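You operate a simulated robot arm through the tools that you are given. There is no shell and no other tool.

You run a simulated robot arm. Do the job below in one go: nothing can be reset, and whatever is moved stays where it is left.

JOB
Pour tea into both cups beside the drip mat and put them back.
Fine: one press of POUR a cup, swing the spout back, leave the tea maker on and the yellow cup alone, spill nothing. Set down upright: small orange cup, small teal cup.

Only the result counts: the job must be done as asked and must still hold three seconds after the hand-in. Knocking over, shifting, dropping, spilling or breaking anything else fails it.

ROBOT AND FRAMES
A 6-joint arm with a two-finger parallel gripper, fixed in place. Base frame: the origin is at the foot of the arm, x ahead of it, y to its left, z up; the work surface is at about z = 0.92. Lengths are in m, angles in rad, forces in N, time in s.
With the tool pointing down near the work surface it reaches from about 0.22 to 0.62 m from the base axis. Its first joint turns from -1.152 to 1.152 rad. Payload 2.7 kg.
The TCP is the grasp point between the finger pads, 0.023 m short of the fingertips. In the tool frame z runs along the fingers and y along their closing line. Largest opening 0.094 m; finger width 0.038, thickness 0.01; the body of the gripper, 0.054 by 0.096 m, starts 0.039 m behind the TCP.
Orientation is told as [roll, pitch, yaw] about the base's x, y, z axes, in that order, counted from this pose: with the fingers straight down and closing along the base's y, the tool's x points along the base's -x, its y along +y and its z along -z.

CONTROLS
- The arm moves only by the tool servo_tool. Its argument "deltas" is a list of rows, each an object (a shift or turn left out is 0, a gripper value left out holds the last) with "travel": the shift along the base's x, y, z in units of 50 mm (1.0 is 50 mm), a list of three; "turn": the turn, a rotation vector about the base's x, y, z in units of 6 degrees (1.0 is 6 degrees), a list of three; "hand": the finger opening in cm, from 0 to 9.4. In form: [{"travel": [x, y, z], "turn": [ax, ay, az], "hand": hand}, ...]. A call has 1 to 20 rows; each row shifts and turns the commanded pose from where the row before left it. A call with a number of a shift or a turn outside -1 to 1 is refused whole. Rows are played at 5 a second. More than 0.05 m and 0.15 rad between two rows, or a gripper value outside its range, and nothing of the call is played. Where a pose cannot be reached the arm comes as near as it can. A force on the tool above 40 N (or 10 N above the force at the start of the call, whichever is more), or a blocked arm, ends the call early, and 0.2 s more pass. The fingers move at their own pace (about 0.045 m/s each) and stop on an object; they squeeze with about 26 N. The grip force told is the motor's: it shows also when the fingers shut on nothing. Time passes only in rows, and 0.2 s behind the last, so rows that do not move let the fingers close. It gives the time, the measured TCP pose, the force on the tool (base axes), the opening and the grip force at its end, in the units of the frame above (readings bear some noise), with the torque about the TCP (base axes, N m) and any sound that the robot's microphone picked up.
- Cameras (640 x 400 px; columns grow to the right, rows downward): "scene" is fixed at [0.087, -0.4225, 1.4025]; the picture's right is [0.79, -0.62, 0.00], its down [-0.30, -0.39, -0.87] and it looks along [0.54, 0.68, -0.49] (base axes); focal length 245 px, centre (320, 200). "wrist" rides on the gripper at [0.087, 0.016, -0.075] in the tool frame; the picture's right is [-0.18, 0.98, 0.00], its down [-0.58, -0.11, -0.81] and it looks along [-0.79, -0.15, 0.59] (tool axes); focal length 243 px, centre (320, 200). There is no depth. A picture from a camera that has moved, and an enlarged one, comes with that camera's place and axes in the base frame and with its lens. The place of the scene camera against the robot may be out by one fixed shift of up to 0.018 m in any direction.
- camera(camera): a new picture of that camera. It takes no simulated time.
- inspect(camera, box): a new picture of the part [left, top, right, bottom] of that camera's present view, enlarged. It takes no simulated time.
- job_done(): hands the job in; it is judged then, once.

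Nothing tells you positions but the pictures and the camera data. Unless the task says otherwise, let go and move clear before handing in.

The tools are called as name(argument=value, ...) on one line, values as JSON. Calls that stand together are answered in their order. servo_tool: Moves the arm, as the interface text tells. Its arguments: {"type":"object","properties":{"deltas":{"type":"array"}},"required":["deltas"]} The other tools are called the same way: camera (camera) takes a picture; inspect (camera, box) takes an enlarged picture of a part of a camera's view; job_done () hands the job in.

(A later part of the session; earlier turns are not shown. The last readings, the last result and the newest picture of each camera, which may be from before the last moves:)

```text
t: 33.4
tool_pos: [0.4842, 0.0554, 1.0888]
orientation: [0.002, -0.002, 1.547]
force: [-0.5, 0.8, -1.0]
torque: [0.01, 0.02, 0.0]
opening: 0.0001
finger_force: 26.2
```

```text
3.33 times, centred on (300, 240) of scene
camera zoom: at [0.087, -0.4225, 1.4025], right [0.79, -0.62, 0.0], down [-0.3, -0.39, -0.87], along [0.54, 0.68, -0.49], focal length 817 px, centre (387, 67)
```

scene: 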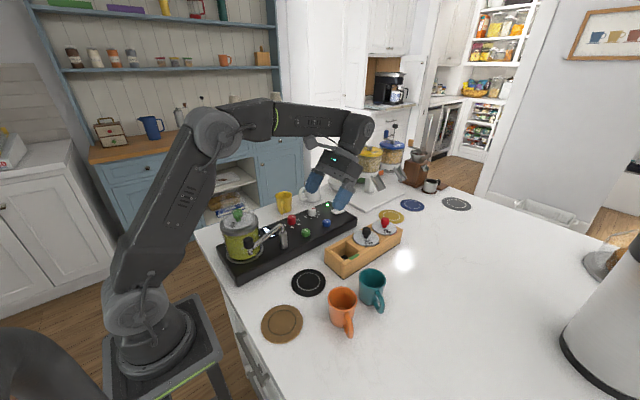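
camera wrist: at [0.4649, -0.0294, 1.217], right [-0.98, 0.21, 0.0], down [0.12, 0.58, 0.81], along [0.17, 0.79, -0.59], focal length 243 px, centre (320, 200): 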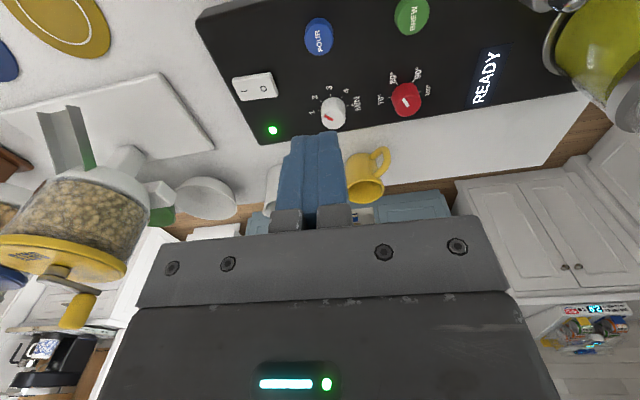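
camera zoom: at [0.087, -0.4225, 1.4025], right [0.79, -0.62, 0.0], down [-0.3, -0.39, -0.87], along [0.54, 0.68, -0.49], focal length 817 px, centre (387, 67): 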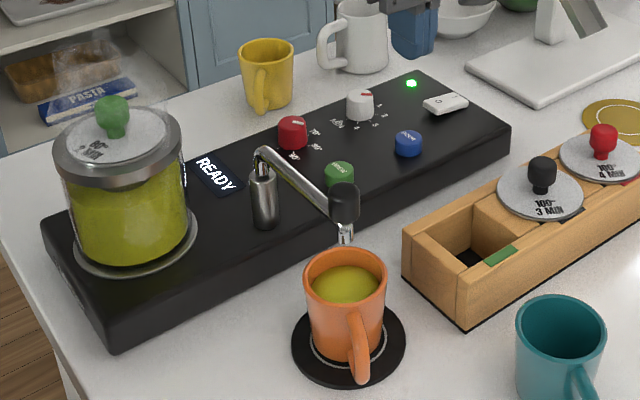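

The pour has stopped with the cup about two-thirds full. I'll return above the knob with the fingers part open.

servo_tool(deltas=[{"travel": [0, 0, 0.6], "hand": 4.2}, {"travel": [0, 0, 0.4]}, {"travel": [-0.65, -0.42, 0]}, {"travel": [-0.65, -0.42, 0]}, {"travel": [-0.65, -0.42, 0]}, {"travel": [-0.65, -0.42, 0]}, {"travel": [-0.57, -0.38, 0]}, {"travel": [0, 0, -0.6]}, {}])

camera(camera="wrist")

inspect(camera="scene", box=[220, 180, 380, 300])

```text
t: 35.4
tool_pos: [0.3259, -0.0462, 1.1075]
orientation: [0.001, -0.002, 1.545]
force: [0.7, 0.4, -0.1]
torque: [-0.04, -0.04, -0.02]
opening: 0.0419
finger_force: 0.1
```

```text
taken
camera wrist: at [0.3074, -0.1326, 1.1835], right [-0.98, 0.21, 0.0], down [0.12, 0.58, 0.81], along [0.17, 0.79, -0.59], focal length 243 px, centre (320, 200)
```

wrist: 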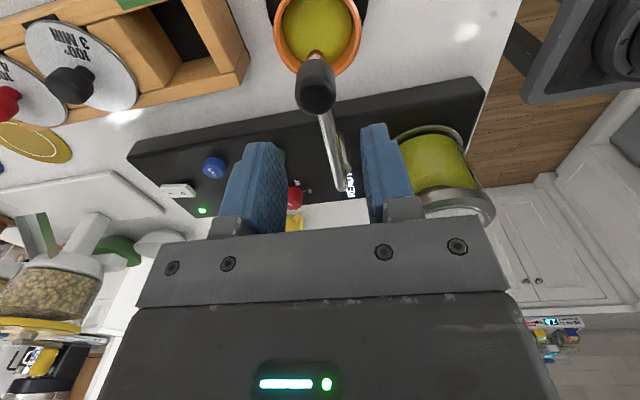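

```text
3.33 times, centred on (300, 240) of scene
camera zoom: at [0.087, -0.4225, 1.4025], right [0.79, -0.62, 0.0], down [-0.3, -0.39, -0.87], along [0.54, 0.68, -0.49], focal length 817 px, centre (387, 67)
```

zoom: 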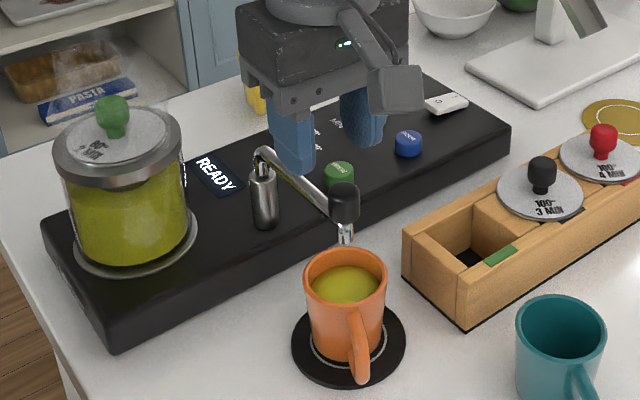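

servo_tool(deltas=[{"travel": [0, -0.02, -0.4]}, {"travel": [0, 0, -0.4]}, {"travel": [0, 0, -0.3]}, {"hand": 2.7}, {"hand": 2.7}, {"travel": [-0.051, -0.003, 0], "turn": [0, 0, -0.25]}, {"travel": [-0.2028, 0.0003, 0], "turn": [0, 0, -1]}, {"travel": [-0.2016, 0.0216, 0], "turn": [0, 0, -1]}, {"travel": [-0.1983, 0.0425, 0], "turn": [0, 0, -1]}, {"travel": [-0.1928, 0.063, 0], "turn": [0, 0, -1]}, {"travel": [-0.1851, 0.0828, 0], "turn": [0, 0, -1]}, {}])

inspect(camera="scene", box=[220, 180, 380, 300])

```text
t: 38.0
tool_pos: [0.2753, -0.0392, 1.0528]
orientation: [0.001, -0.002, 0.995]
force: [1.0, 0.0, 0.1]
torque: [-0.02, 0.0, 0.0]
opening: 0.0272
finger_force: 0.0
```

```text
3.33 times, centred on (300, 240) of scene
camera zoom: at [0.087, -0.4225, 1.4025], right [0.79, -0.62, 0.0], down [-0.3, -0.39, -0.87], along [0.54, 0.68, -0.49], focal length 817 px, centre (387, 67)
```

zoom: 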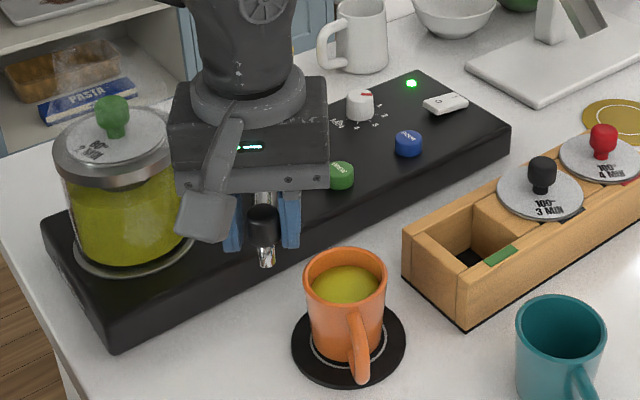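

The spout follows back cleanly. I'll finish the return swing to its resting angle.

servo_tool(deltas=[{"travel": [-0.1755, 0.1017, 0], "turn": [0, 0, -1]}, {"travel": [-0.1639, 0.1195, 0], "turn": [0, 0, -1]}, {"travel": [-0.1505, 0.136, 0], "turn": [0, 0, -1]}, {"travel": [-0.1354, 0.1509, 0], "turn": [0, 0, -1]}, {"travel": [-0.1189, 0.1643, 0], "turn": [0, 0, -1]}, {"travel": [-0.1011, 0.1758, 0], "turn": [0, 0, -1]}, {"travel": [-0.0822, 0.1854, 0], "turn": [0, 0, -1]}, {}])

inspect(camera="wrist", box=[200, 0, 480, 240])

inspect(camera="scene", box=[220, 180, 380, 300])

```text
t: 39.8
tool_pos: [0.2286, 0.0144, 1.0528]
orientation: [0.004, 0.001, 0.261]
force: [0.3, -0.7, 1.0]
torque: [0.03, 0.03, 0.0]
opening: 0.0269
finger_force: 0.1
```

```text
1.67 times, centred on (340, 120) of wrist
camera zoom: at [0.1398, 0.0079, 1.1288], right [-0.08, 1.0, 0.0], down [0.59, 0.04, 0.81], along [0.8, 0.06, -0.59], focal length 404 px, centre (287, 333)
```

zoom: 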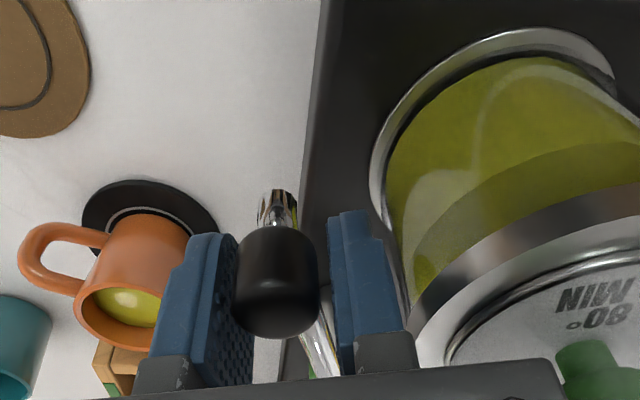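

```text
3.33 times, centred on (300, 240) of scene
camera zoom: at [0.087, -0.4225, 1.4025], right [0.79, -0.62, 0.0], down [-0.3, -0.39, -0.87], along [0.54, 0.68, -0.49], focal length 817 px, centre (387, 67)
```

zoom: 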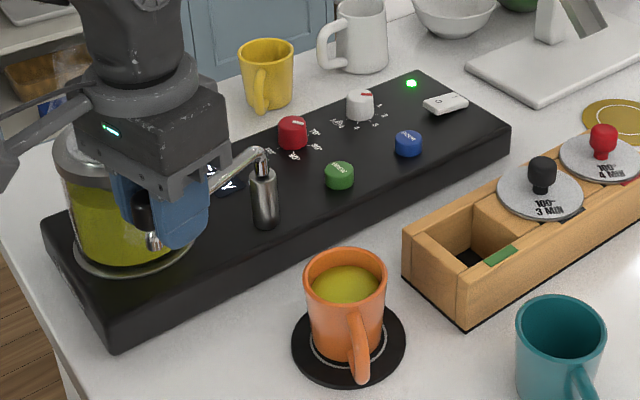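

The spout is back at its original angle. I'll open, rise, and go above the filled orange cup.

servo_tool(deltas=[{"hand": 3.3}, {"travel": [0, 0, 0.4]}, {"travel": [0, 0, 0.8]}, {"travel": [0, 0, 0.7]}, {"travel": [0.4, -0.34, 0], "turn": [0, 0, 1], "hand": 7.8}, {"travel": [0.4, -0.34, 0], "turn": [0, 0, 1]}, {"travel": [0.4, -0.34, 0], "turn": [0, 0, 1]}, {"travel": [0.4, -0.34, 0], "turn": [0, 0, 1]}, {"travel": [0.296, -0.232, 0], "turn": [0, 0, 0.53]}, {}])

camera(camera="wrist")

inspect(camera="scene", box=[200, 180, 360, 300])

```text
t: 42.0
tool_pos: [0.3241, -0.0666, 1.1478]
orientation: [0.001, -0.002, 0.737]
force: [0.8, 1.0, 0.3]
torque: [0.01, 0.0, 0.0]
opening: 0.0779
finger_force: 0.0
```

```text
taken
camera wrist: at [0.2477, -0.1121, 1.2235], right [-0.53, 0.85, 0.0], down [0.5, 0.31, 0.81], along [0.69, 0.43, -0.59], focal length 243 px, centre (320, 200)
```

wrist: 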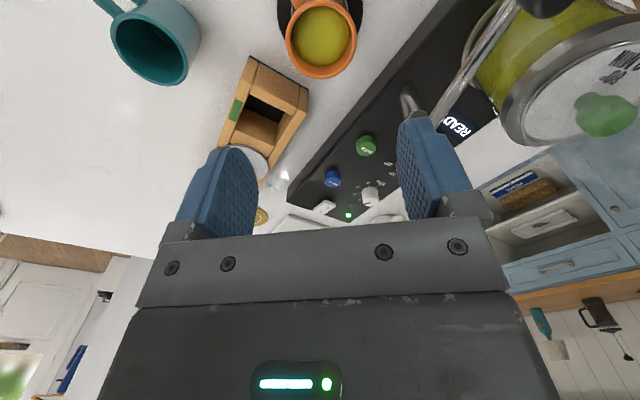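

```text
3.33 times, centred on (280, 240) of scene
camera zoom: at [0.087, -0.4225, 1.4025], right [0.79, -0.62, 0.0], down [-0.3, -0.39, -0.87], along [0.54, 0.68, -0.49], focal length 817 px, centre (453, 67)
```

zoom: 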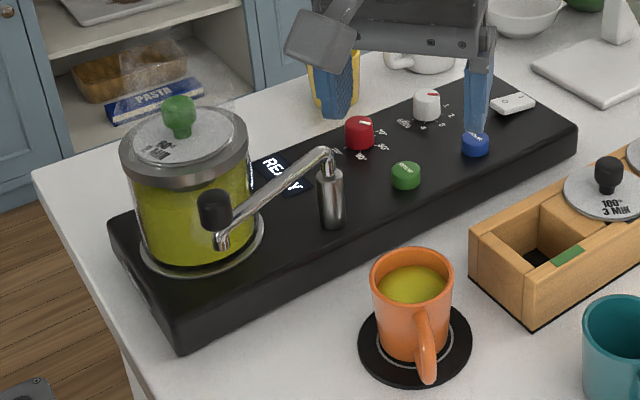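

The spout is in its original position. I'll descend around the orange cup and grip it.

servo_tool(deltas=[{"travel": [-0.014, 0.028, -0.9]}, {"travel": [0, 0, -0.9]}, {"travel": [0, 0, -0.7]}, {"travel": [0, 0, -0.6]}, {"travel": [0, 0, -0.57]}, {}])

camera(camera="wrist")

```text
t: 43.4
tool_pos: [0.3218, -0.0632, 0.9639]
orientation: [0.001, 0.0, 0.738]
force: [-0.4, 0.6, -0.4]
torque: [0.0, 0.0, -0.01]
opening: 0.0782
finger_force: 0.0
```

```text
taken
camera wrist: at [0.2463, -0.1098, 1.0395], right [-0.52, 0.85, 0.0], down [0.5, 0.31, 0.81], along [0.69, 0.42, -0.59], focal length 243 px, centre (320, 200)
```

wrist: 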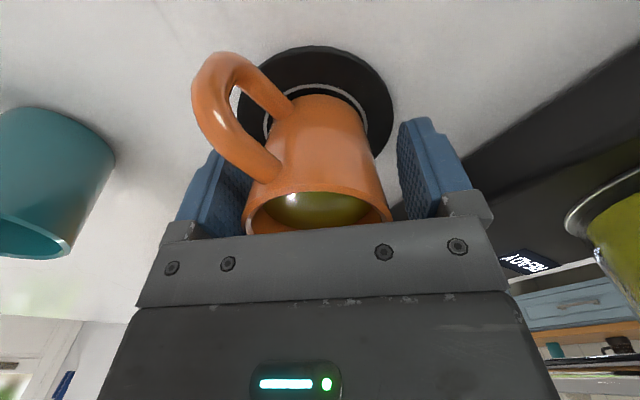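

servo_tool(deltas=[{"hand": 7.0}, {"hand": 6.5}, {"hand": 6.2}, {"hand": 5.9}, {"hand": 5.0}, {"hand": 5.0}, {"travel": [0, 0, 0.1]}, {"travel": [0, 0, 0.2]}, {"travel": [0, 0, 0.3]}, {"travel": [0, 0, 0.25]}, {"travel": [0, 0, 0.1]}, {}])

camera(camera="wrist")

```text
t: 46.0
tool_pos: [0.322, -0.0638, 1.0129]
orientation: [0.002, -0.002, 0.739]
force: [0.2, 0.4, -2.5]
torque: [0.02, 0.01, 0.02]
opening: 0.0612
finger_force: 26.0
```

```text
taken
camera wrist: at [0.2463, -0.1105, 1.0877], right [-0.52, 0.85, 0.0], down [0.5, 0.31, 0.81], along [0.69, 0.42, -0.59], focal length 243 px, centre (320, 200)
```

wrist: 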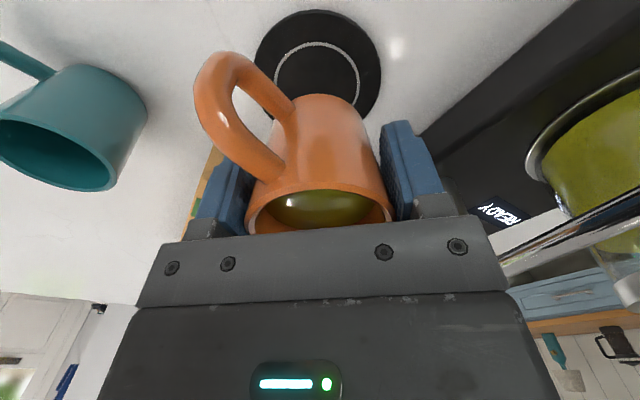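

The full cup is held level. I'll carry it smoothly back to its original spot.

servo_tool(deltas=[{"travel": [0, -0.1, 0]}, {"travel": [0, -0.2, 0]}, {"travel": [0, -0.3, 0]}, {"travel": [0.01, -0.35, 0]}, {"travel": [0, -0.35, 0]}, {"travel": [0, -0.35, 0]}, {"travel": [0, -0.35, 0]}, {"travel": [0, -0.27, 0]}, {"travel": [0, -0.15, 0]}, {"travel": [0, -0.055, 0]}, {}, {"travel": [0, 0, -0.15]}, {"travel": [0, 0, -0.3]}, {"travel": [0, 0, -0.3]}, {"travel": [0, 0, -0.15]}, {"travel": [0, 0, -0.06]}, {}])

camera(camera="wrist")

inspect(camera="scene", box=[260, 220, 420, 345])

```text
t: 49.6
tool_pos: [0.324, -0.1876, 0.9638]
orientation: [0.003, -0.002, 0.737]
force: [-0.4, 0.0, -2.6]
torque: [0.01, -0.05, -0.03]
opening: 0.061
finger_force: 26.1
```

```text
taken
camera wrist: at [0.2476, -0.234, 1.0395], right [-0.52, 0.85, 0.0], down [0.5, 0.31, 0.81], along [0.69, 0.42, -0.59], focal length 243 px, centre (320, 200)
```

wrist: 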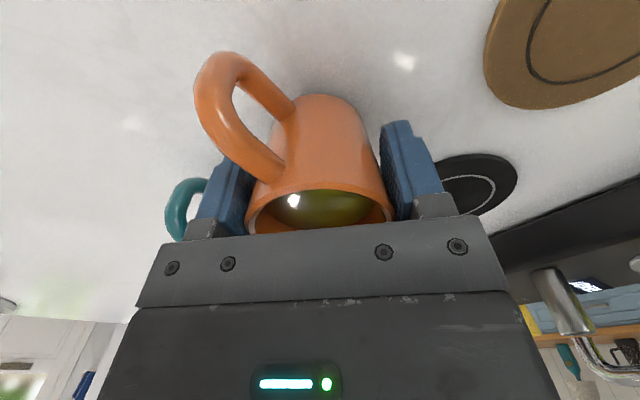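

```text
3.20 times, centred on (340, 282) of scene
camera zoom: at [0.087, -0.4225, 1.4025], right [0.79, -0.62, 0.0], down [-0.3, -0.39, -0.87], along [0.54, 0.68, -0.49], focal length 785 px, centre (256, -64)
```

zoom: 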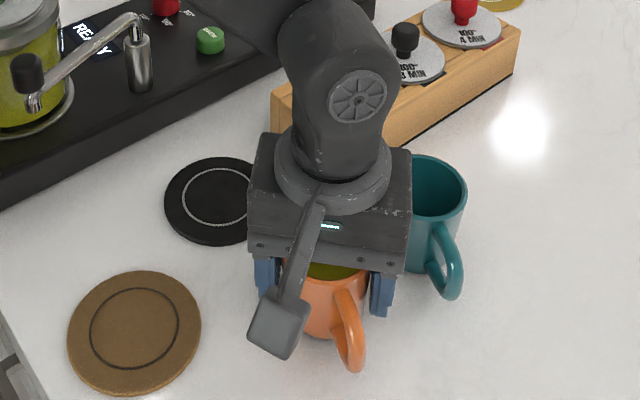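

servo_tool(deltas=[{"travel": [-0.02, 0, -0.06]}, {"travel": [0, 0, -0.03]}, {}])

```text
t: 50.4
tool_pos: [0.3211, -0.1879, 0.9602]
orientation: [0.001, -0.002, 0.737]
force: [0.1, 0.1, -1.9]
torque: [0.02, 0.01, 0.04]
opening: 0.0611
finger_force: 26.2
```

servo_tool(deltas=[{"travel": [0.02, 0, -0.03]}, {}])

```text
t: 51.0
tool_pos: [0.3225, -0.1885, 0.9587]
orientation: [0.001, -0.001, 0.74]
force: [-3.3, -2.6, 8.7]
torque: [0.01, 0.34, 0.05]
opening: 0.0612
finger_force: 26.1
```

The cup is touching the table at its original spot. I'll release it and rise.

servo_tool(deltas=[{"hand": 6.4}, {"hand": 6.8}, {"hand": 7.3}, {"hand": 7.8}, {"hand": 7.8}, {"travel": [0, 0, 0.3]}, {"travel": [0, 0, 0.6]}, {"travel": [0, 0, 0.9]}, {"travel": [0, 0, 0.9]}, {"travel": [0, 0, 0.9]}, {"travel": [0, 0, 0.9]}, {}])

camera(camera="wrist")

inspect(camera="scene", box=[240, 200, 440, 345])

```text
t: 53.6
tool_pos: [0.3241, -0.1895, 1.1837]
orientation: [0.002, 0.0, 0.739]
force: [-0.1, 0.4, 0.1]
torque: [-0.02, 0.02, 0.0]
opening: 0.0777
finger_force: 0.1
```

```text
taken
camera wrist: at [0.248, -0.2355, 1.2588], right [-0.52, 0.85, 0.0], down [0.5, 0.31, 0.81], along [0.69, 0.42, -0.59], focal length 243 px, centre (320, 200)
```

wrist: 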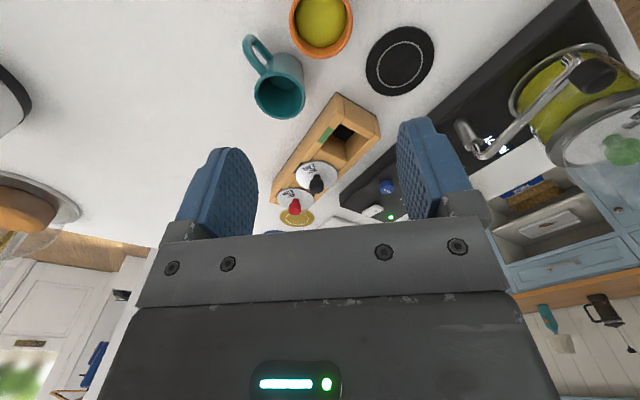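

```text
2.76 times, centred on (340, 272) of scene
camera zoom: at [0.087, -0.4225, 1.4025], right [0.79, -0.62, 0.0], down [-0.3, -0.39, -0.87], along [0.54, 0.68, -0.49], focal length 676 px, centre (265, 0)
```

zoom: 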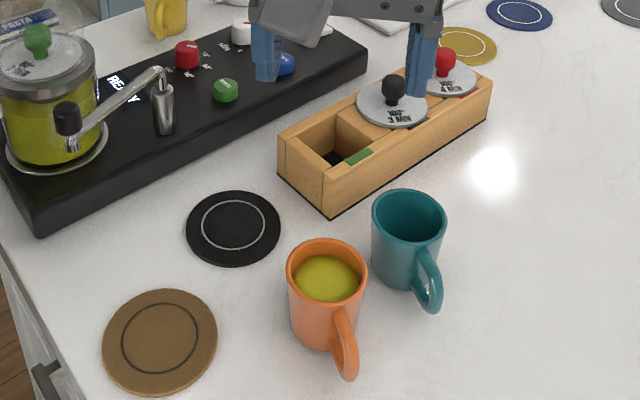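

The orange cup is back in place and full. The teal cup is at about (0.414, -0.19) with its handle at the same angle, so I'll move above it and check.

servo_tool(deltas=[{"travel": [0.6, 0, 0]}, {"travel": [0.6, 0, 0]}, {"travel": [0.6, 0, 0]}, {"travel": [0, 0, -0.8]}, {"travel": [0, 0, -0.8]}, {"travel": [0, 0, -0.8]}, {"travel": [0, 0, -0.6]}, {}])

camera(camera="wrist")

inspect(camera="scene", box=[260, 210, 440, 345])

```text
t: 55.4
tool_pos: [0.413, -0.1898, 1.0333]
orientation: [0.003, -0.002, 0.737]
force: [-0.1, 0.6, -0.2]
torque: [0.01, 0.0, -0.01]
opening: 0.0781
finger_force: 0.1
```

```text
taken
camera wrist: at [0.3373, -0.2349, 1.1086], right [-0.52, 0.85, 0.0], down [0.5, 0.31, 0.81], along [0.69, 0.42, -0.59], focal length 243 px, centre (320, 200)
```

wrist: 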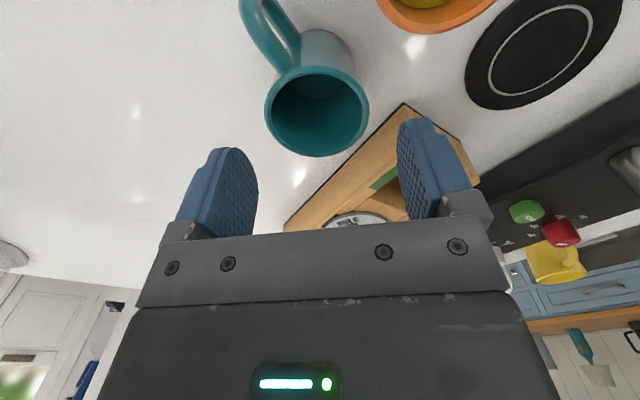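

```text
2.96 times, centred on (350, 278) of scene
camera zoom: at [0.087, -0.4225, 1.4025], right [0.79, -0.62, 0.0], down [-0.3, -0.39, -0.87], along [0.54, 0.68, -0.49], focal length 727 px, centre (231, -30)
```

zoom: 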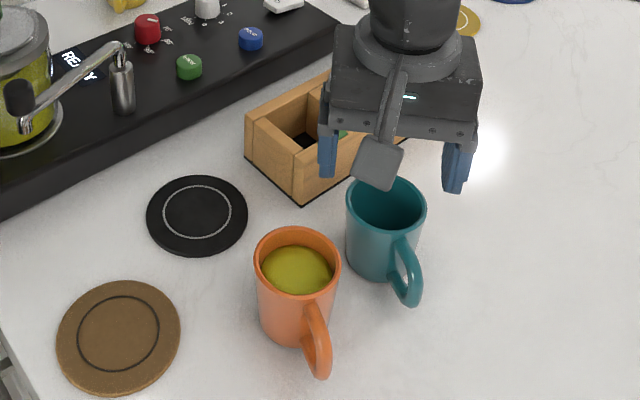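

The cup centre is at about (0.411, -0.192). I'll make a small correction, descend and grip.

servo_tool(deltas=[{"travel": [-0.04, -0.04, 0]}, {"travel": [0, 0, -0.5]}, {"travel": [0, 0, -0.5]}, {"travel": [0, 0, -0.49]}, {}])

camera(camera="wrist")

inspect(camera="scene", box=[260, 210, 440, 345])

```text
t: 56.6
tool_pos: [0.411, -0.1912, 0.9591]
orientation: [0.002, -0.002, 0.74]
force: [0.1, -0.5, 0.8]
torque: [0.01, -0.01, -0.01]
opening: 0.0778
finger_force: 0.1
```

```text
taken
camera wrist: at [0.335, -0.2363, 1.034], right [-0.52, 0.85, 0.0], down [0.5, 0.31, 0.81], along [0.69, 0.42, -0.59], focal length 243 px, centre (320, 200)
```

wrist: 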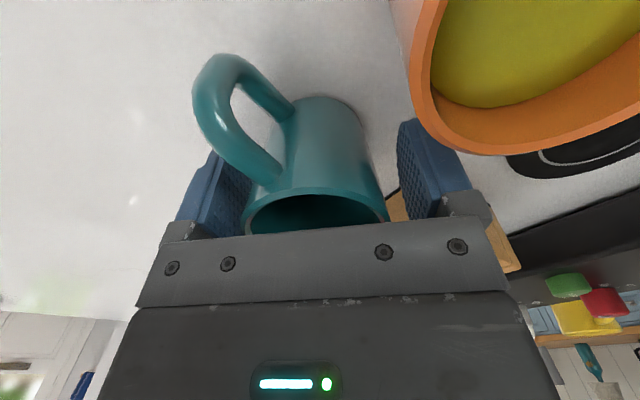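

```text
2.96 times, centred on (350, 278) of scene
camera zoom: at [0.087, -0.4225, 1.4025], right [0.79, -0.62, 0.0], down [-0.3, -0.39, -0.87], along [0.54, 0.68, -0.49], focal length 727 px, centre (231, -30)
```

zoom: 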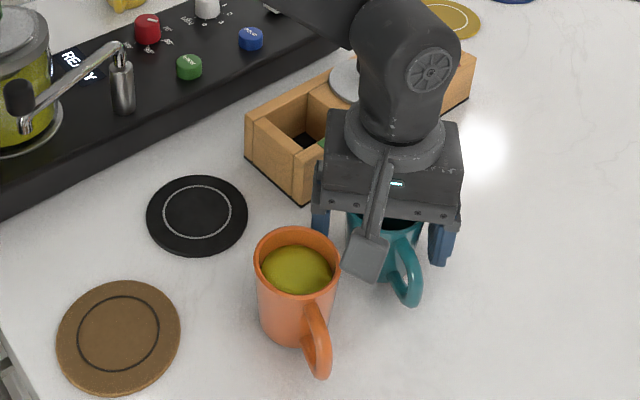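

The fingers straddle the teal cup. I'll close and lift.

servo_tool(deltas=[{"hand": 7.0}, {"hand": 6.5}, {"hand": 6.2}, {"hand": 5.0}, {"hand": 5.0}, {"hand": 5.0}])

```text
t: 58.0
tool_pos: [0.4108, -0.1891, 0.9586]
orientation: [0.002, -0.003, 0.737]
force: [1.1, -0.6, 0.3]
torque: [0.03, 0.05, 0.01]
opening: 0.0608
finger_force: 26.3
```

servo_tool(deltas=[{"travel": [0, 0, 0.2]}, {"travel": [0, 0, 0.5]}, {"travel": [0, 0, 0.7]}, {"travel": [0, 0, 0.63]}, {"travel": [-0.292, 0.42, 0]}, {"travel": [-0.292, 0.42, 0]}, {"travel": [-0.292, 0.42, 0]}, {"travel": [-0.292, 0.42, 0]}, {"travel": [-0.292, 0.42, 0]}, {"travel": [-0.292, 0.42, 0]}, {}, {"travel": [0, 0, -0.6]}, {"travel": [0, 0, -0.6]}, {"travel": [0, 0, -0.5]}, {}])

camera(camera="wrist")

inspect(camera="scene", box=[200, 180, 400, 320])

```text
t: 61.2
tool_pos: [0.3229, -0.0633, 0.9744]
orientation: [0.002, 0.0, 0.737]
force: [-0.1, 0.2, -2.0]
torque: [0.03, 0.0, -0.03]
opening: 0.0608
finger_force: 26.1
```

```text
taken
camera wrist: at [0.2478, -0.1103, 1.0503], right [-0.52, 0.85, 0.0], down [0.5, 0.31, 0.81], along [0.69, 0.42, -0.59], focal length 243 px, centre (320, 200)
```

wrist: 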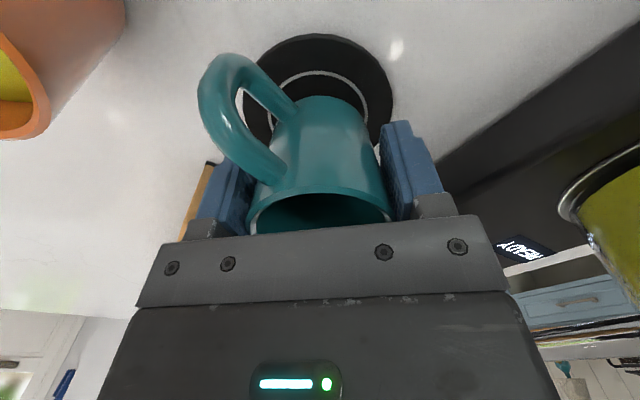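

```text
2.86 times, centred on (300, 250) of scene
camera zoom: at [0.087, -0.4225, 1.4025], right [0.79, -0.62, 0.0], down [-0.3, -0.39, -0.87], along [0.54, 0.68, -0.49], focal length 701 px, centre (377, 57)
```

zoom: 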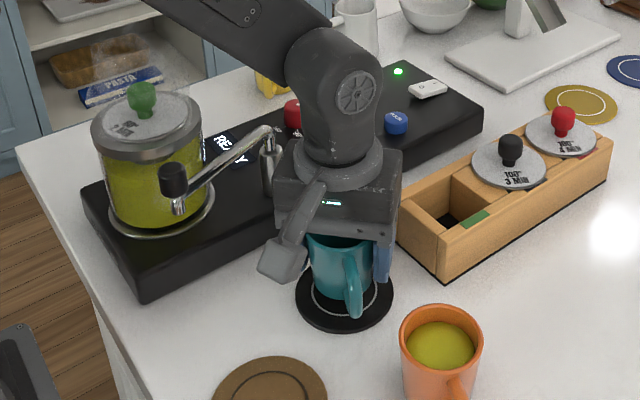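

The teal cup is over the mat. I'll lower it to contact.

servo_tool(deltas=[{"travel": [0, -0.01, -0.12]}, {"travel": [0, 0, -0.06]}, {}])

```text
t: 62.0
tool_pos: [0.3217, -0.0653, 0.9658]
orientation: [0.001, -0.002, 0.738]
force: [-0.1, -0.7, -1.5]
torque: [0.01, -0.02, 0.01]
opening: 0.0609
finger_force: 25.9
```

servo_tool(deltas=[{"travel": [0.02, 0.01, -0.04]}, {"travel": [0, 0, -0.02]}, {}])

```text
t: 62.8
tool_pos: [0.3246, -0.0656, 0.9645]
orientation: [0.002, -0.003, 0.738]
force: [-5.5, -0.2, 14.1]
torque: [-0.14, 0.16, 0.0]
opening: 0.0609
finger_force: 26.2
```

Contact made. I'll release, rise and check.

servo_tool(deltas=[{"travel": [0, 0, 0.02]}, {"hand": 7.8}, {"hand": 7.8}, {"hand": 7.8}, {"travel": [0, 0, 0.4]}, {"travel": [0, 0, 0.8]}, {"travel": [0, 0, 0.9]}, {"travel": [0, 0, 0.9]}, {"travel": [0, 0, 0.85]}, {}])

inspect(camera="scene", box=[200, 180, 400, 320])

camera(camera="wrist")

```text
t: 65.0
tool_pos: [0.3251, -0.0644, 1.157]
orientation: [0.0, -0.002, 0.737]
force: [0.4, 0.8, 0.3]
torque: [0.0, -0.01, 0.0]
opening: 0.0779
finger_force: 0.0
```

```text
2.86 times, centred on (300, 250) of scene
camera zoom: at [0.087, -0.4225, 1.4025], right [0.79, -0.62, 0.0], down [-0.3, -0.39, -0.87], along [0.54, 0.68, -0.49], focal length 701 px, centre (377, 57)
```

zoom: 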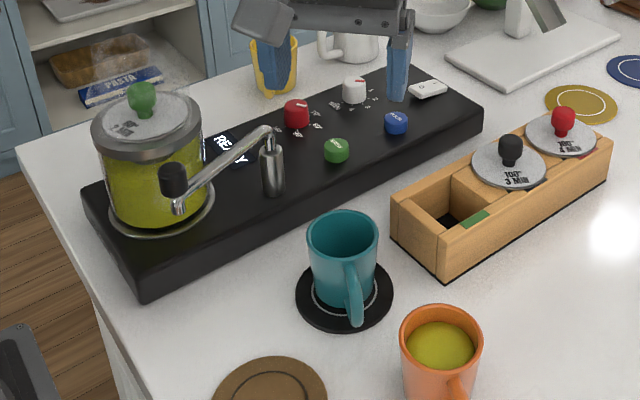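

```text
taken
camera wrist: at [0.2494, -0.1103, 1.2326], right [-0.52, 0.85, 0.0], down [0.5, 0.31, 0.81], along [0.69, 0.42, -0.59], focal length 243 px, centre (320, 200)
```

wrist: 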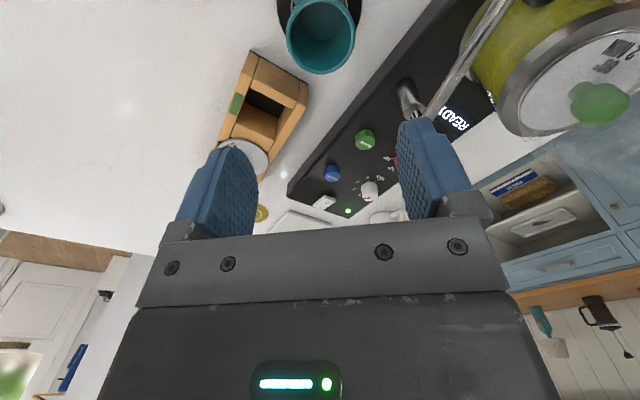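

The teal cup sits centred on the mat. I'll go back over the spout knob.

servo_tool(deltas=[{"travel": [-0.4, 0.32, 0], "turn": [0, 0, -1], "hand": 3.2}, {"travel": [-0.4, 0.32, 0], "turn": [0, 0, -1]}, {"travel": [-0.4, 0.32, 0], "turn": [0, 0, -1]}, {"travel": [-0.4, 0.32, 0], "turn": [0, 0, -1]}, {"travel": [-0.362, 0.27, 0], "turn": [0, 0, -0.53]}, {"travel": [0, 0, -0.6]}, {"travel": [0, 0, -0.6]}, {}])

inspect(camera="wrist", box=[200, 0, 480, 240])

```text
t: 66.8
tool_pos: [0.2275, 0.0134, 1.096]
orientation: [0.0, -0.001, 0.261]
force: [-0.8, -1.0, -0.3]
torque: [0.02, -0.01, 0.01]
opening: 0.0318
finger_force: 0.1
```

```text
1.67 times, centred on (340, 120) of wrist
camera zoom: at [0.1384, 0.0069, 1.1712], right [-0.08, 1.0, 0.0], down [0.59, 0.04, 0.81], along [0.8, 0.06, -0.59], focal length 404 px, centre (287, 333)
```

zoom: 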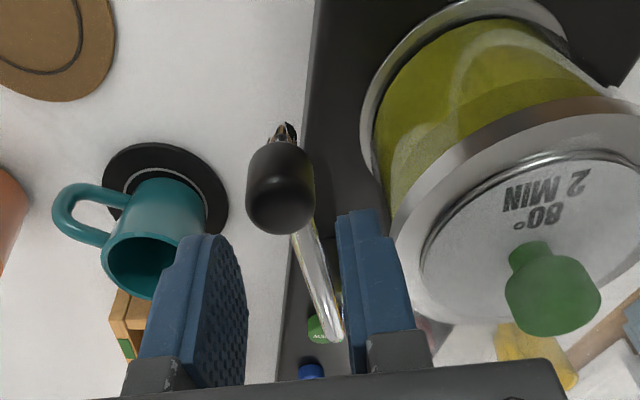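

The view matches the earlier one. I'll lower, straddle the knob and swing the spout out along the same arc.

servo_tool(deltas=[{"travel": [0, -0.01, -0.3]}, {"travel": [0, 0, -0.3]}, {"travel": [0, 0, -0.26]}, {"hand": 2.7}, {"travel": [0.0822, -0.1854, 0], "turn": [0, 0, 1]}, {"travel": [0.1011, -0.1758, 0], "turn": [0, 0, 1]}, {"travel": [0.1189, -0.1643, 0], "turn": [0, 0, 1]}, {"travel": [0.1354, -0.1509, 0], "turn": [0, 0, 1]}, {"travel": [0.1505, -0.136, 0], "turn": [0, 0, 1]}, {"travel": [0.1639, -0.1195, 0], "turn": [0, 0, 1]}, {"travel": [0.1755, -0.1017, 0], "turn": [0, 0, 1]}, {"travel": [0.1851, -0.0828, 0], "turn": [0, 0, 1]}, {"travel": [0.1928, -0.063, 0], "turn": [0, 0, 1]}, {"travel": [0.1983, -0.0425, 0], "turn": [0, 0, 1]}, {"travel": [0.2016, -0.0216, 0], "turn": [0, 0, 1]}, {"travel": [0.2028, -0.0003, 0], "turn": [0, 0, 1]}, {"travel": [0.051, 0.003, 0], "turn": [0, 0, 0.25]}, {}])

inspect(camera="wrist", box=[200, 0, 440, 200])

inspect(camera="scene", box=[240, 200, 380, 310])

```text
t: 70.6
tool_pos: [0.3249, -0.0494, 1.054]
orientation: [0.003, 0.0, 1.547]
force: [-0.3, 0.4, 0.1]
torque: [-0.02, -0.02, -0.01]
opening: 0.027
finger_force: 0.1
```

```text
2.00 times, centred on (320, 100) of wrist
camera zoom: at [0.3057, -0.1353, 1.1289], right [-0.98, 0.21, 0.0], down [0.12, 0.58, 0.81], along [0.17, 0.79, -0.59], focal length 485 px, centre (320, 400)
```

zoom: 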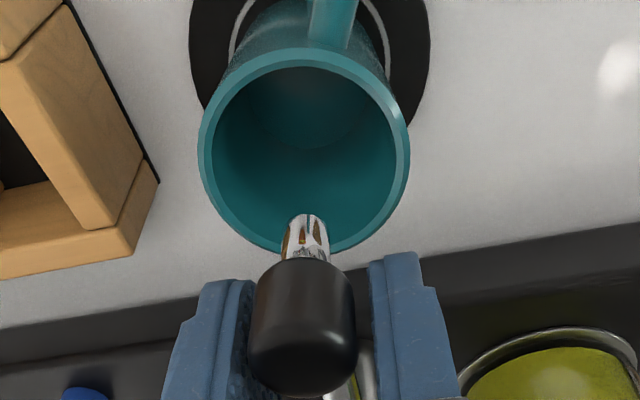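

```text
3.64 times, centred on (310, 255) of scene
camera zoom: at [0.087, -0.4225, 1.4025], right [0.79, -0.62, 0.0], down [-0.3, -0.39, -0.87], along [0.54, 0.68, -0.49], focal length 892 px, centre (356, 0)
```

zoom: 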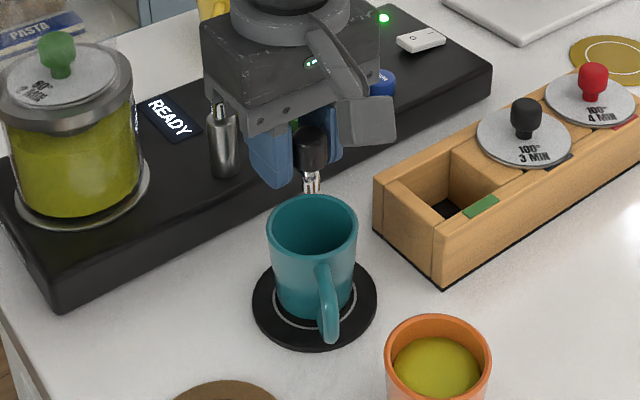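

The setup matches the first pour. I'll release the knob and go above POUR with closed fingers.

servo_tool(deltas=[{"hand": 4.2}, {"hand": 4.2}, {"travel": [0, 0, 0.4]}, {"travel": [0, 0, 0.9]}, {"travel": [0, 0, 0.5]}, {"travel": [0.65, 0.42, 0], "hand": 0}, {"travel": [0.65, 0.42, 0]}, {"travel": [0.65, 0.42, 0]}, {"travel": [0.65, 0.42, 0]}, {"travel": [0.6, 0.43, 0]}, {}, {"travel": [0, 0, -0.9]}, {"travel": [0, 0, -0.9]}, {"travel": [0, 0, -0.9]}, {}])

inspect(camera="scene", box=[260, 180, 400, 290])

```text
t: 73.8
tool_pos: [0.4836, 0.0556, 1.0084]
orientation: [0.002, -0.002, 1.547]
force: [0.0, 0.2, -0.1]
torque: [-0.01, 0.01, 0.0]
opening: 0.0
finger_force: 26.1
```

```text
3.64 times, centred on (330, 235) of scene
camera zoom: at [0.087, -0.4225, 1.4025], right [0.79, -0.62, 0.0], down [-0.3, -0.39, -0.87], along [0.54, 0.68, -0.49], focal length 892 px, centre (284, 73)
```

zoom: 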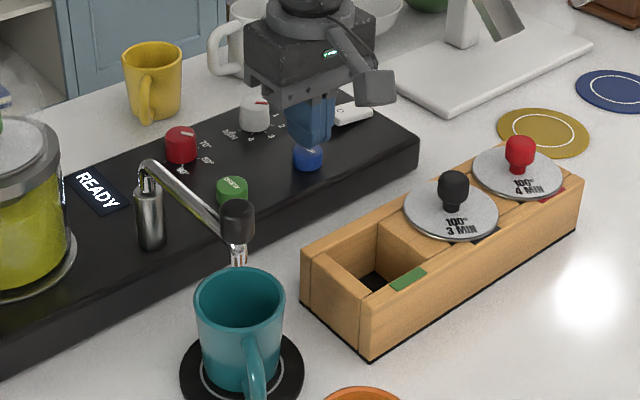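

servo_tool(deltas=[{"travel": [0.02, 0, -0.15]}, {"travel": [0, 0, -0.1]}, {"travel": [0, 0, -0.07]}])

```text
t: 74.6
tool_pos: [0.4859, 0.0568, 0.993]
orientation: [0.0, -0.001, 1.547]
force: [-0.5, -0.5, 1.3]
torque: [-0.04, -0.01, -0.02]
opening: 0.0002
finger_force: 25.8
```

servo_tool(deltas=[{"travel": [0, 0, -0.04]}, {"travel": [0, 0, -0.04]}])

```text
t: 75.2
tool_pos: [0.4867, 0.0566, 0.9888]
orientation: [-0.001, -0.002, 1.546]
force: [0.6, 2.7, 2.8]
torque: [0.01, -0.04, 0.0]
opening: 0.0002
finger_force: 26.2
heard: click
```

A single click again. I'll rise and wait for the pour to finish.

servo_tool(deltas=[{"travel": [0, 0, 0.5]}, {"travel": [0, 0, 0.9]}, {"travel": [0, 0, 0.6]}, {}, {}, {}, {}, {}, {}, {}, {}, {}, {}, {}, {}, {}, {}])

inspect(camera="scene", box=[220, 180, 380, 300])

```text
t: 78.8
tool_pos: [0.4857, 0.0562, 1.0889]
orientation: [0.002, -0.002, 1.546]
force: [0.0, -0.4, -0.5]
torque: [0.0, 0.0, -0.02]
opening: 0.0
finger_force: 26.5
```

```text
3.33 times, centred on (300, 240) of scene
camera zoom: at [0.087, -0.4225, 1.4025], right [0.79, -0.62, 0.0], down [-0.3, -0.39, -0.87], along [0.54, 0.68, -0.49], focal length 817 px, centre (387, 67)
```

zoom: 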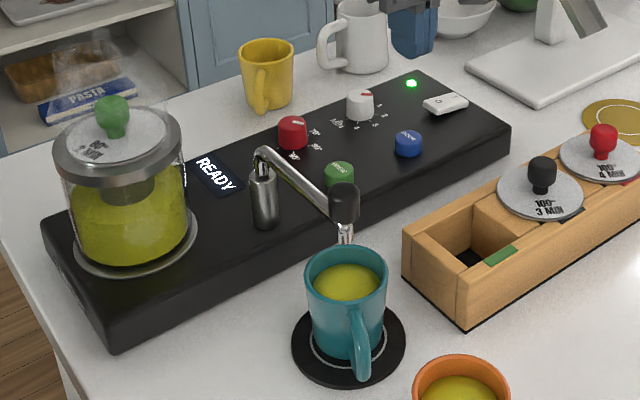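

The teal cup is filled and the flow has stopped. I'll go back to the knob and swing the spout home.

servo_tool(deltas=[{"travel": [0, 0, 0.6], "hand": 4.2}, {"travel": [0, 0, 0.4]}, {"travel": [-0.65, -0.42, 0]}, {"travel": [-0.65, -0.42, 0]}, {"travel": [-0.65, -0.42, 0]}, {"travel": [-0.65, -0.42, 0]}, {"travel": [-0.6, -0.41, 0]}, {"travel": [0, 0, -0.6]}, {}])

camera(camera="wrist")

```text
t: 80.8
tool_pos: [0.3243, -0.0484, 1.1094]
orientation: [0.002, -0.003, 1.546]
force: [0.4, -0.1, 0.3]
torque: [0.01, 0.01, 0.01]
opening: 0.0419
finger_force: 0.1
```

```text
taken
camera wrist: at [0.3059, -0.1343, 1.1842], right [-0.98, 0.21, 0.0], down [0.12, 0.58, 0.81], along [0.17, 0.79, -0.59], focal length 243 px, centre (320, 200)
```

wrist: 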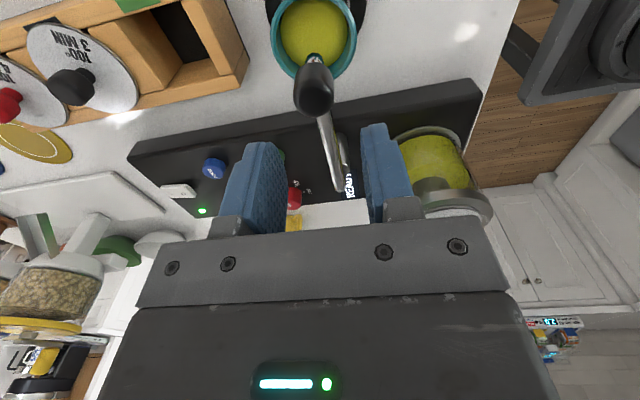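

servo_tool(deltas=[{"travel": [0.02, 0.0, -0.4]}, {"travel": [0, 0, -0.4]}, {"travel": [0, 0, -0.32]}, {"hand": 2.7}, {"hand": 2.7}, {"travel": [-0.051, -0.003, 0], "turn": [0, 0, -0.25]}, {"travel": [-0.2028, 0.0003, 0], "turn": [0, 0, -1]}, {"travel": [-0.2016, 0.0216, 0], "turn": [0, 0, -1]}, {"travel": [-0.1983, 0.0425, 0], "turn": [0, 0, -1]}, {"travel": [-0.1928, 0.063, 0], "turn": [0, 0, -1]}, {"travel": [-0.1851, 0.0828, 0], "turn": [0, 0, -1]}, {"travel": [-0.1755, 0.1017, 0], "turn": [0, 0, -1]}, {"travel": [-0.1639, 0.1195, 0], "turn": [0, 0, -1]}, {"travel": [-0.1505, 0.136, 0], "turn": [0, 0, -1]}, {"travel": [-0.1354, 0.1509, 0], "turn": [0, 0, -1]}, {"travel": [-0.1189, 0.1643, 0], "turn": [0, 0, -1]}, {"travel": [-0.1011, 0.1758, 0], "turn": [0, 0, -1]}, {"travel": [-0.0822, 0.1854, 0], "turn": [0, 0, -1]}, {}])

inspect(camera="wrist", box=[200, 0, 480, 240])

inspect(camera="scene", box=[220, 180, 380, 300])

```text
t: 84.8
tool_pos: [0.229, 0.0147, 1.0532]
orientation: [-0.001, -0.001, 0.261]
force: [0.9, -0.6, 0.3]
torque: [0.02, -0.01, -0.03]
opening: 0.0268
finger_force: 0.1
```

```text
1.67 times, centred on (340, 120) of wrist
camera zoom: at [0.1398, 0.0077, 1.1286], right [-0.08, 1.0, 0.0], down [0.59, 0.04, 0.81], along [0.8, 0.06, -0.59], focal length 404 px, centre (287, 333)
```

zoom: 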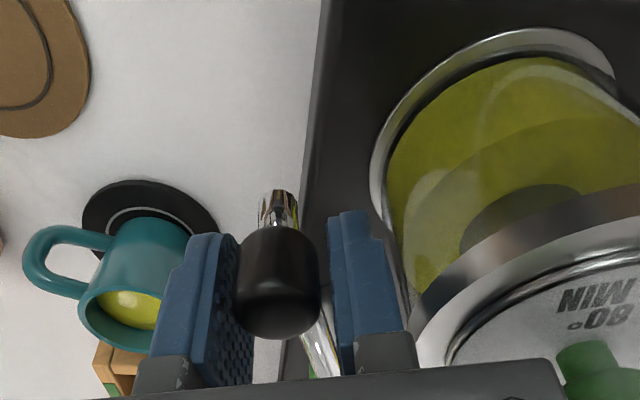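

```text
3.33 times, centred on (300, 240) of scene
camera zoom: at [0.087, -0.4225, 1.4025], right [0.79, -0.62, 0.0], down [-0.3, -0.39, -0.87], along [0.54, 0.68, -0.49], focal length 817 px, centre (387, 67)
```

zoom: 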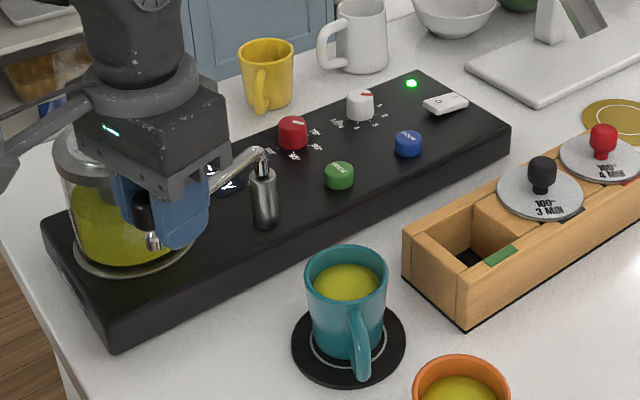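

The spout is home. I'll rise and go above the teal cup.

servo_tool(deltas=[{"hand": 3.3}, {"travel": [0, 0, 0.4]}, {"travel": [0, 0, 0.8]}, {"travel": [0, 0, 0.7]}, {"travel": [0.4, -0.34, 0], "turn": [0, 0, 1], "hand": 7.8}, {"travel": [0.4, -0.34, 0], "turn": [0, 0, 1]}, {"travel": [0.4, -0.34, 0], "turn": [0, 0, 1]}, {"travel": [0.4, -0.34, 0], "turn": [0, 0, 1]}, {"travel": [0.29, -0.228, 0], "turn": [0, 0, 0.53]}, {}])

inspect(camera="scene", box=[200, 180, 360, 300])

camera(camera="wrist")

```text
t: 87.0
tool_pos: [0.3232, -0.0661, 1.1482]
orientation: [0.001, -0.002, 0.739]
force: [0.3, 0.1, 1.3]
torque: [0.01, 0.02, 0.03]
opening: 0.078
finger_force: 0.0
```

```text
3.33 times, centred on (280, 240) of scene
camera zoom: at [0.087, -0.4225, 1.4025], right [0.79, -0.62, 0.0], down [-0.3, -0.39, -0.87], along [0.54, 0.68, -0.49], focal length 817 px, centre (453, 67)
```

zoom: 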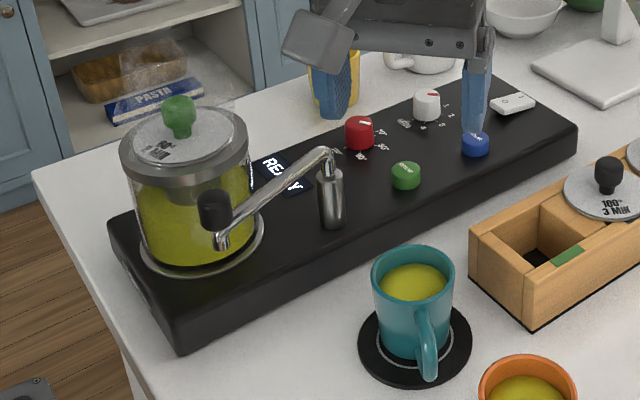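

```text
taken
camera wrist: at [0.2467, -0.1116, 1.2234], right [-0.53, 0.85, 0.0], down [0.5, 0.31, 0.81], along [0.69, 0.43, -0.59], focal length 243 px, centre (320, 200)
```

wrist: 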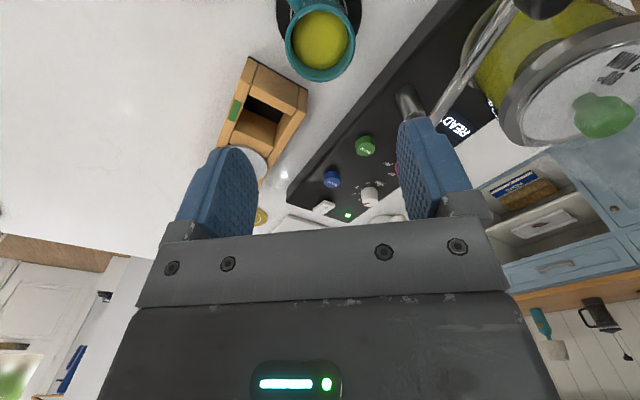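

The geometry is the same as before. I'll descend, grip the teal cup gently and lift slowly.

servo_tool(deltas=[{"travel": [0.01, 0.02, -0.9]}, {"travel": [0, 0, -0.9]}, {"travel": [0, 0, -0.7]}, {"travel": [0, 0, -0.6]}, {"travel": [0, 0, -0.57]}, {}, {"hand": 7.0}, {"hand": 6.5}, {"hand": 6.2}, {"hand": 5.9}, {"hand": 5.0}, {"hand": 5.0}])

camera(camera="wrist")

```text
t: 89.6
tool_pos: [0.3229, -0.0657, 0.9643]
orientation: [0.001, -0.002, 0.739]
force: [2.0, -1.3, 0.2]
torque: [-0.02, -0.02, -0.05]
opening: 0.0608
finger_force: 26.1
```

```text
taken
camera wrist: at [0.2469, -0.1109, 1.0396], right [-0.52, 0.85, 0.0], down [0.5, 0.31, 0.81], along [0.69, 0.42, -0.59], focal length 243 px, centre (320, 200)
```

wrist: 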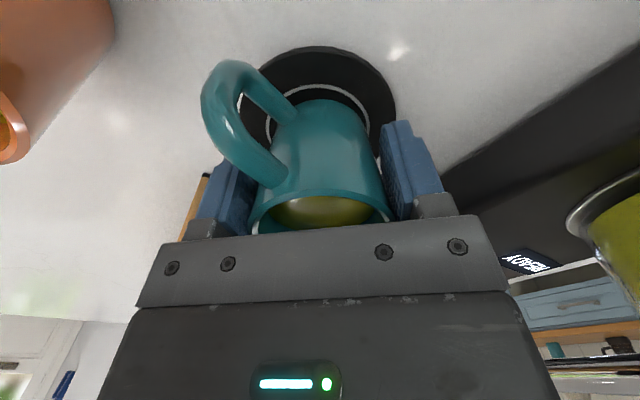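

servo_tool(deltas=[{"travel": [0, 0, 0.1]}, {"travel": [0, 0, 0.2]}, {"travel": [0, 0, 0.35]}, {"travel": [0, 0, 0.4]}, {"travel": [0, 0, 0.4]}, {"travel": [0, 0, 0.3]}, {"travel": [0, 0, 0.15]}, {"travel": [0, 0, 0.1]}, {}, {"travel": [0.088, -0.125, 0]}, {"travel": [0.176, -0.25, 0]}, {"travel": [0.229, -0.324, 0]}, {"travel": [0.247, -0.349, 0]}, {"travel": [0.247, -0.349, 0]}, {"travel": [0.247, -0.349, 0]}, {"travel": [0.229, -0.324, 0]}, {"travel": [0.176, -0.25, 0]}, {"travel": [0.088, -0.125, 0]}, {"travel": [0.035, -0.05, 0]}, {}])

camera(camera="wrist")

inspect(camera="scene", box=[240, 200, 440, 345])

```text
t: 93.8
tool_pos: [0.4108, -0.1884, 1.0637]
orientation: [0.003, 0.0, 0.737]
force: [0.1, 0.6, -2.9]
torque: [0.03, -0.02, 0.0]
opening: 0.061
finger_force: 26.6
```

```text
taken
camera wrist: at [0.3356, -0.2349, 1.1396], right [-0.52, 0.85, 0.0], down [0.5, 0.31, 0.81], along [0.69, 0.42, -0.59], focal length 243 px, centre (320, 200)
```

wrist: 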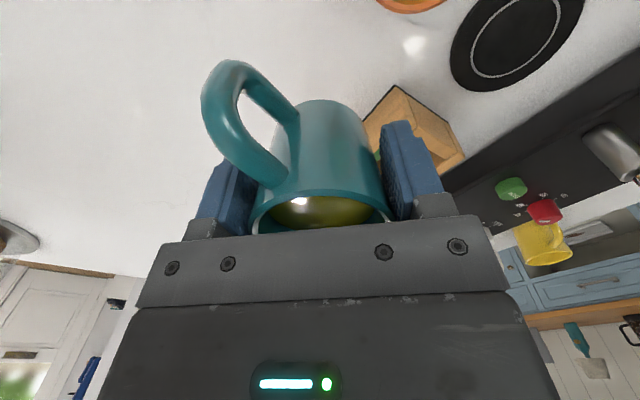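

```text
2.76 times, centred on (340, 272) of scene
camera zoom: at [0.087, -0.4225, 1.4025], right [0.79, -0.62, 0.0], down [-0.3, -0.39, -0.87], along [0.54, 0.68, -0.49], focal length 676 px, centre (265, 0)
```

zoom: 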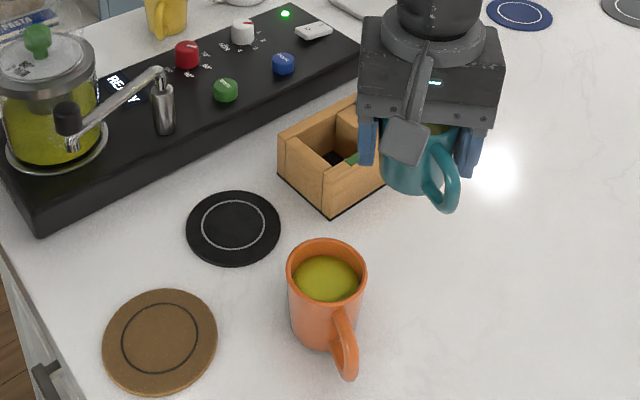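

The teal cup hangs level above its original place. I'll lower it slowly.

servo_tool(deltas=[{"travel": [0, -0.03, -0.15]}, {"travel": [0, 0, -0.3]}, {"travel": [0, 0, -0.4]}, {"travel": [0, 0, -0.4]}, {"travel": [0, 0, -0.35]}, {"travel": [0, 0, -0.25]}, {"travel": [0, 0, -0.12]}, {}])

inspect(camera="scene", box=[240, 200, 440, 345])

```text
t: 95.6
tool_pos: [0.4117, -0.1913, 0.966]
orientation: [0.003, -0.001, 0.737]
force: [0.1, 0.3, -2.7]
torque: [0.0, 0.0, 0.01]
opening: 0.0608
finger_force: 25.6
```

```text
2.76 times, centred on (340, 272) of scene
camera zoom: at [0.087, -0.4225, 1.4025], right [0.79, -0.62, 0.0], down [-0.3, -0.39, -0.87], along [0.54, 0.68, -0.49], focal length 676 px, centre (265, 0)
```

zoom: 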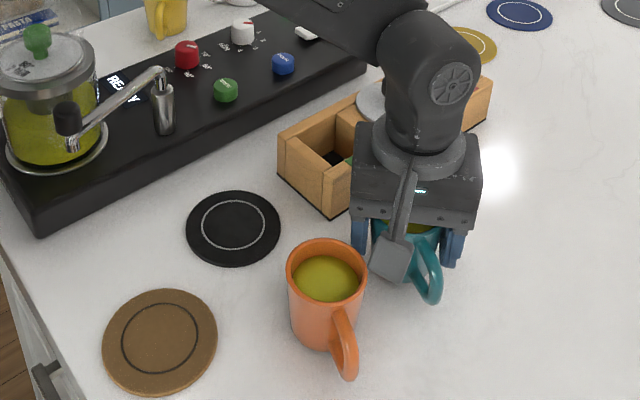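

servo_tool(deltas=[{"travel": [-0.01, 0.01, -0.06]}, {"travel": [0, 0, -0.05]}, {}])

```text
t: 96.4
tool_pos: [0.4106, -0.1883, 0.9614]
orientation: [0.001, -0.002, 0.737]
force: [0.1, 0.6, -2.3]
torque: [0.01, 0.01, 0.02]
opening: 0.0611
finger_force: 25.9
```

servo_tool(deltas=[{"travel": [0, -0.02, -0.04]}, {"travel": [0, 0, -0.02]}, {}])

```text
t: 97.2
tool_pos: [0.4111, -0.1901, 0.959]
orientation: [-0.002, -0.003, 0.738]
force: [-2.2, 4.5, 15.9]
torque: [-0.15, 0.08, -0.03]
opening: 0.061
finger_force: 26.3
```

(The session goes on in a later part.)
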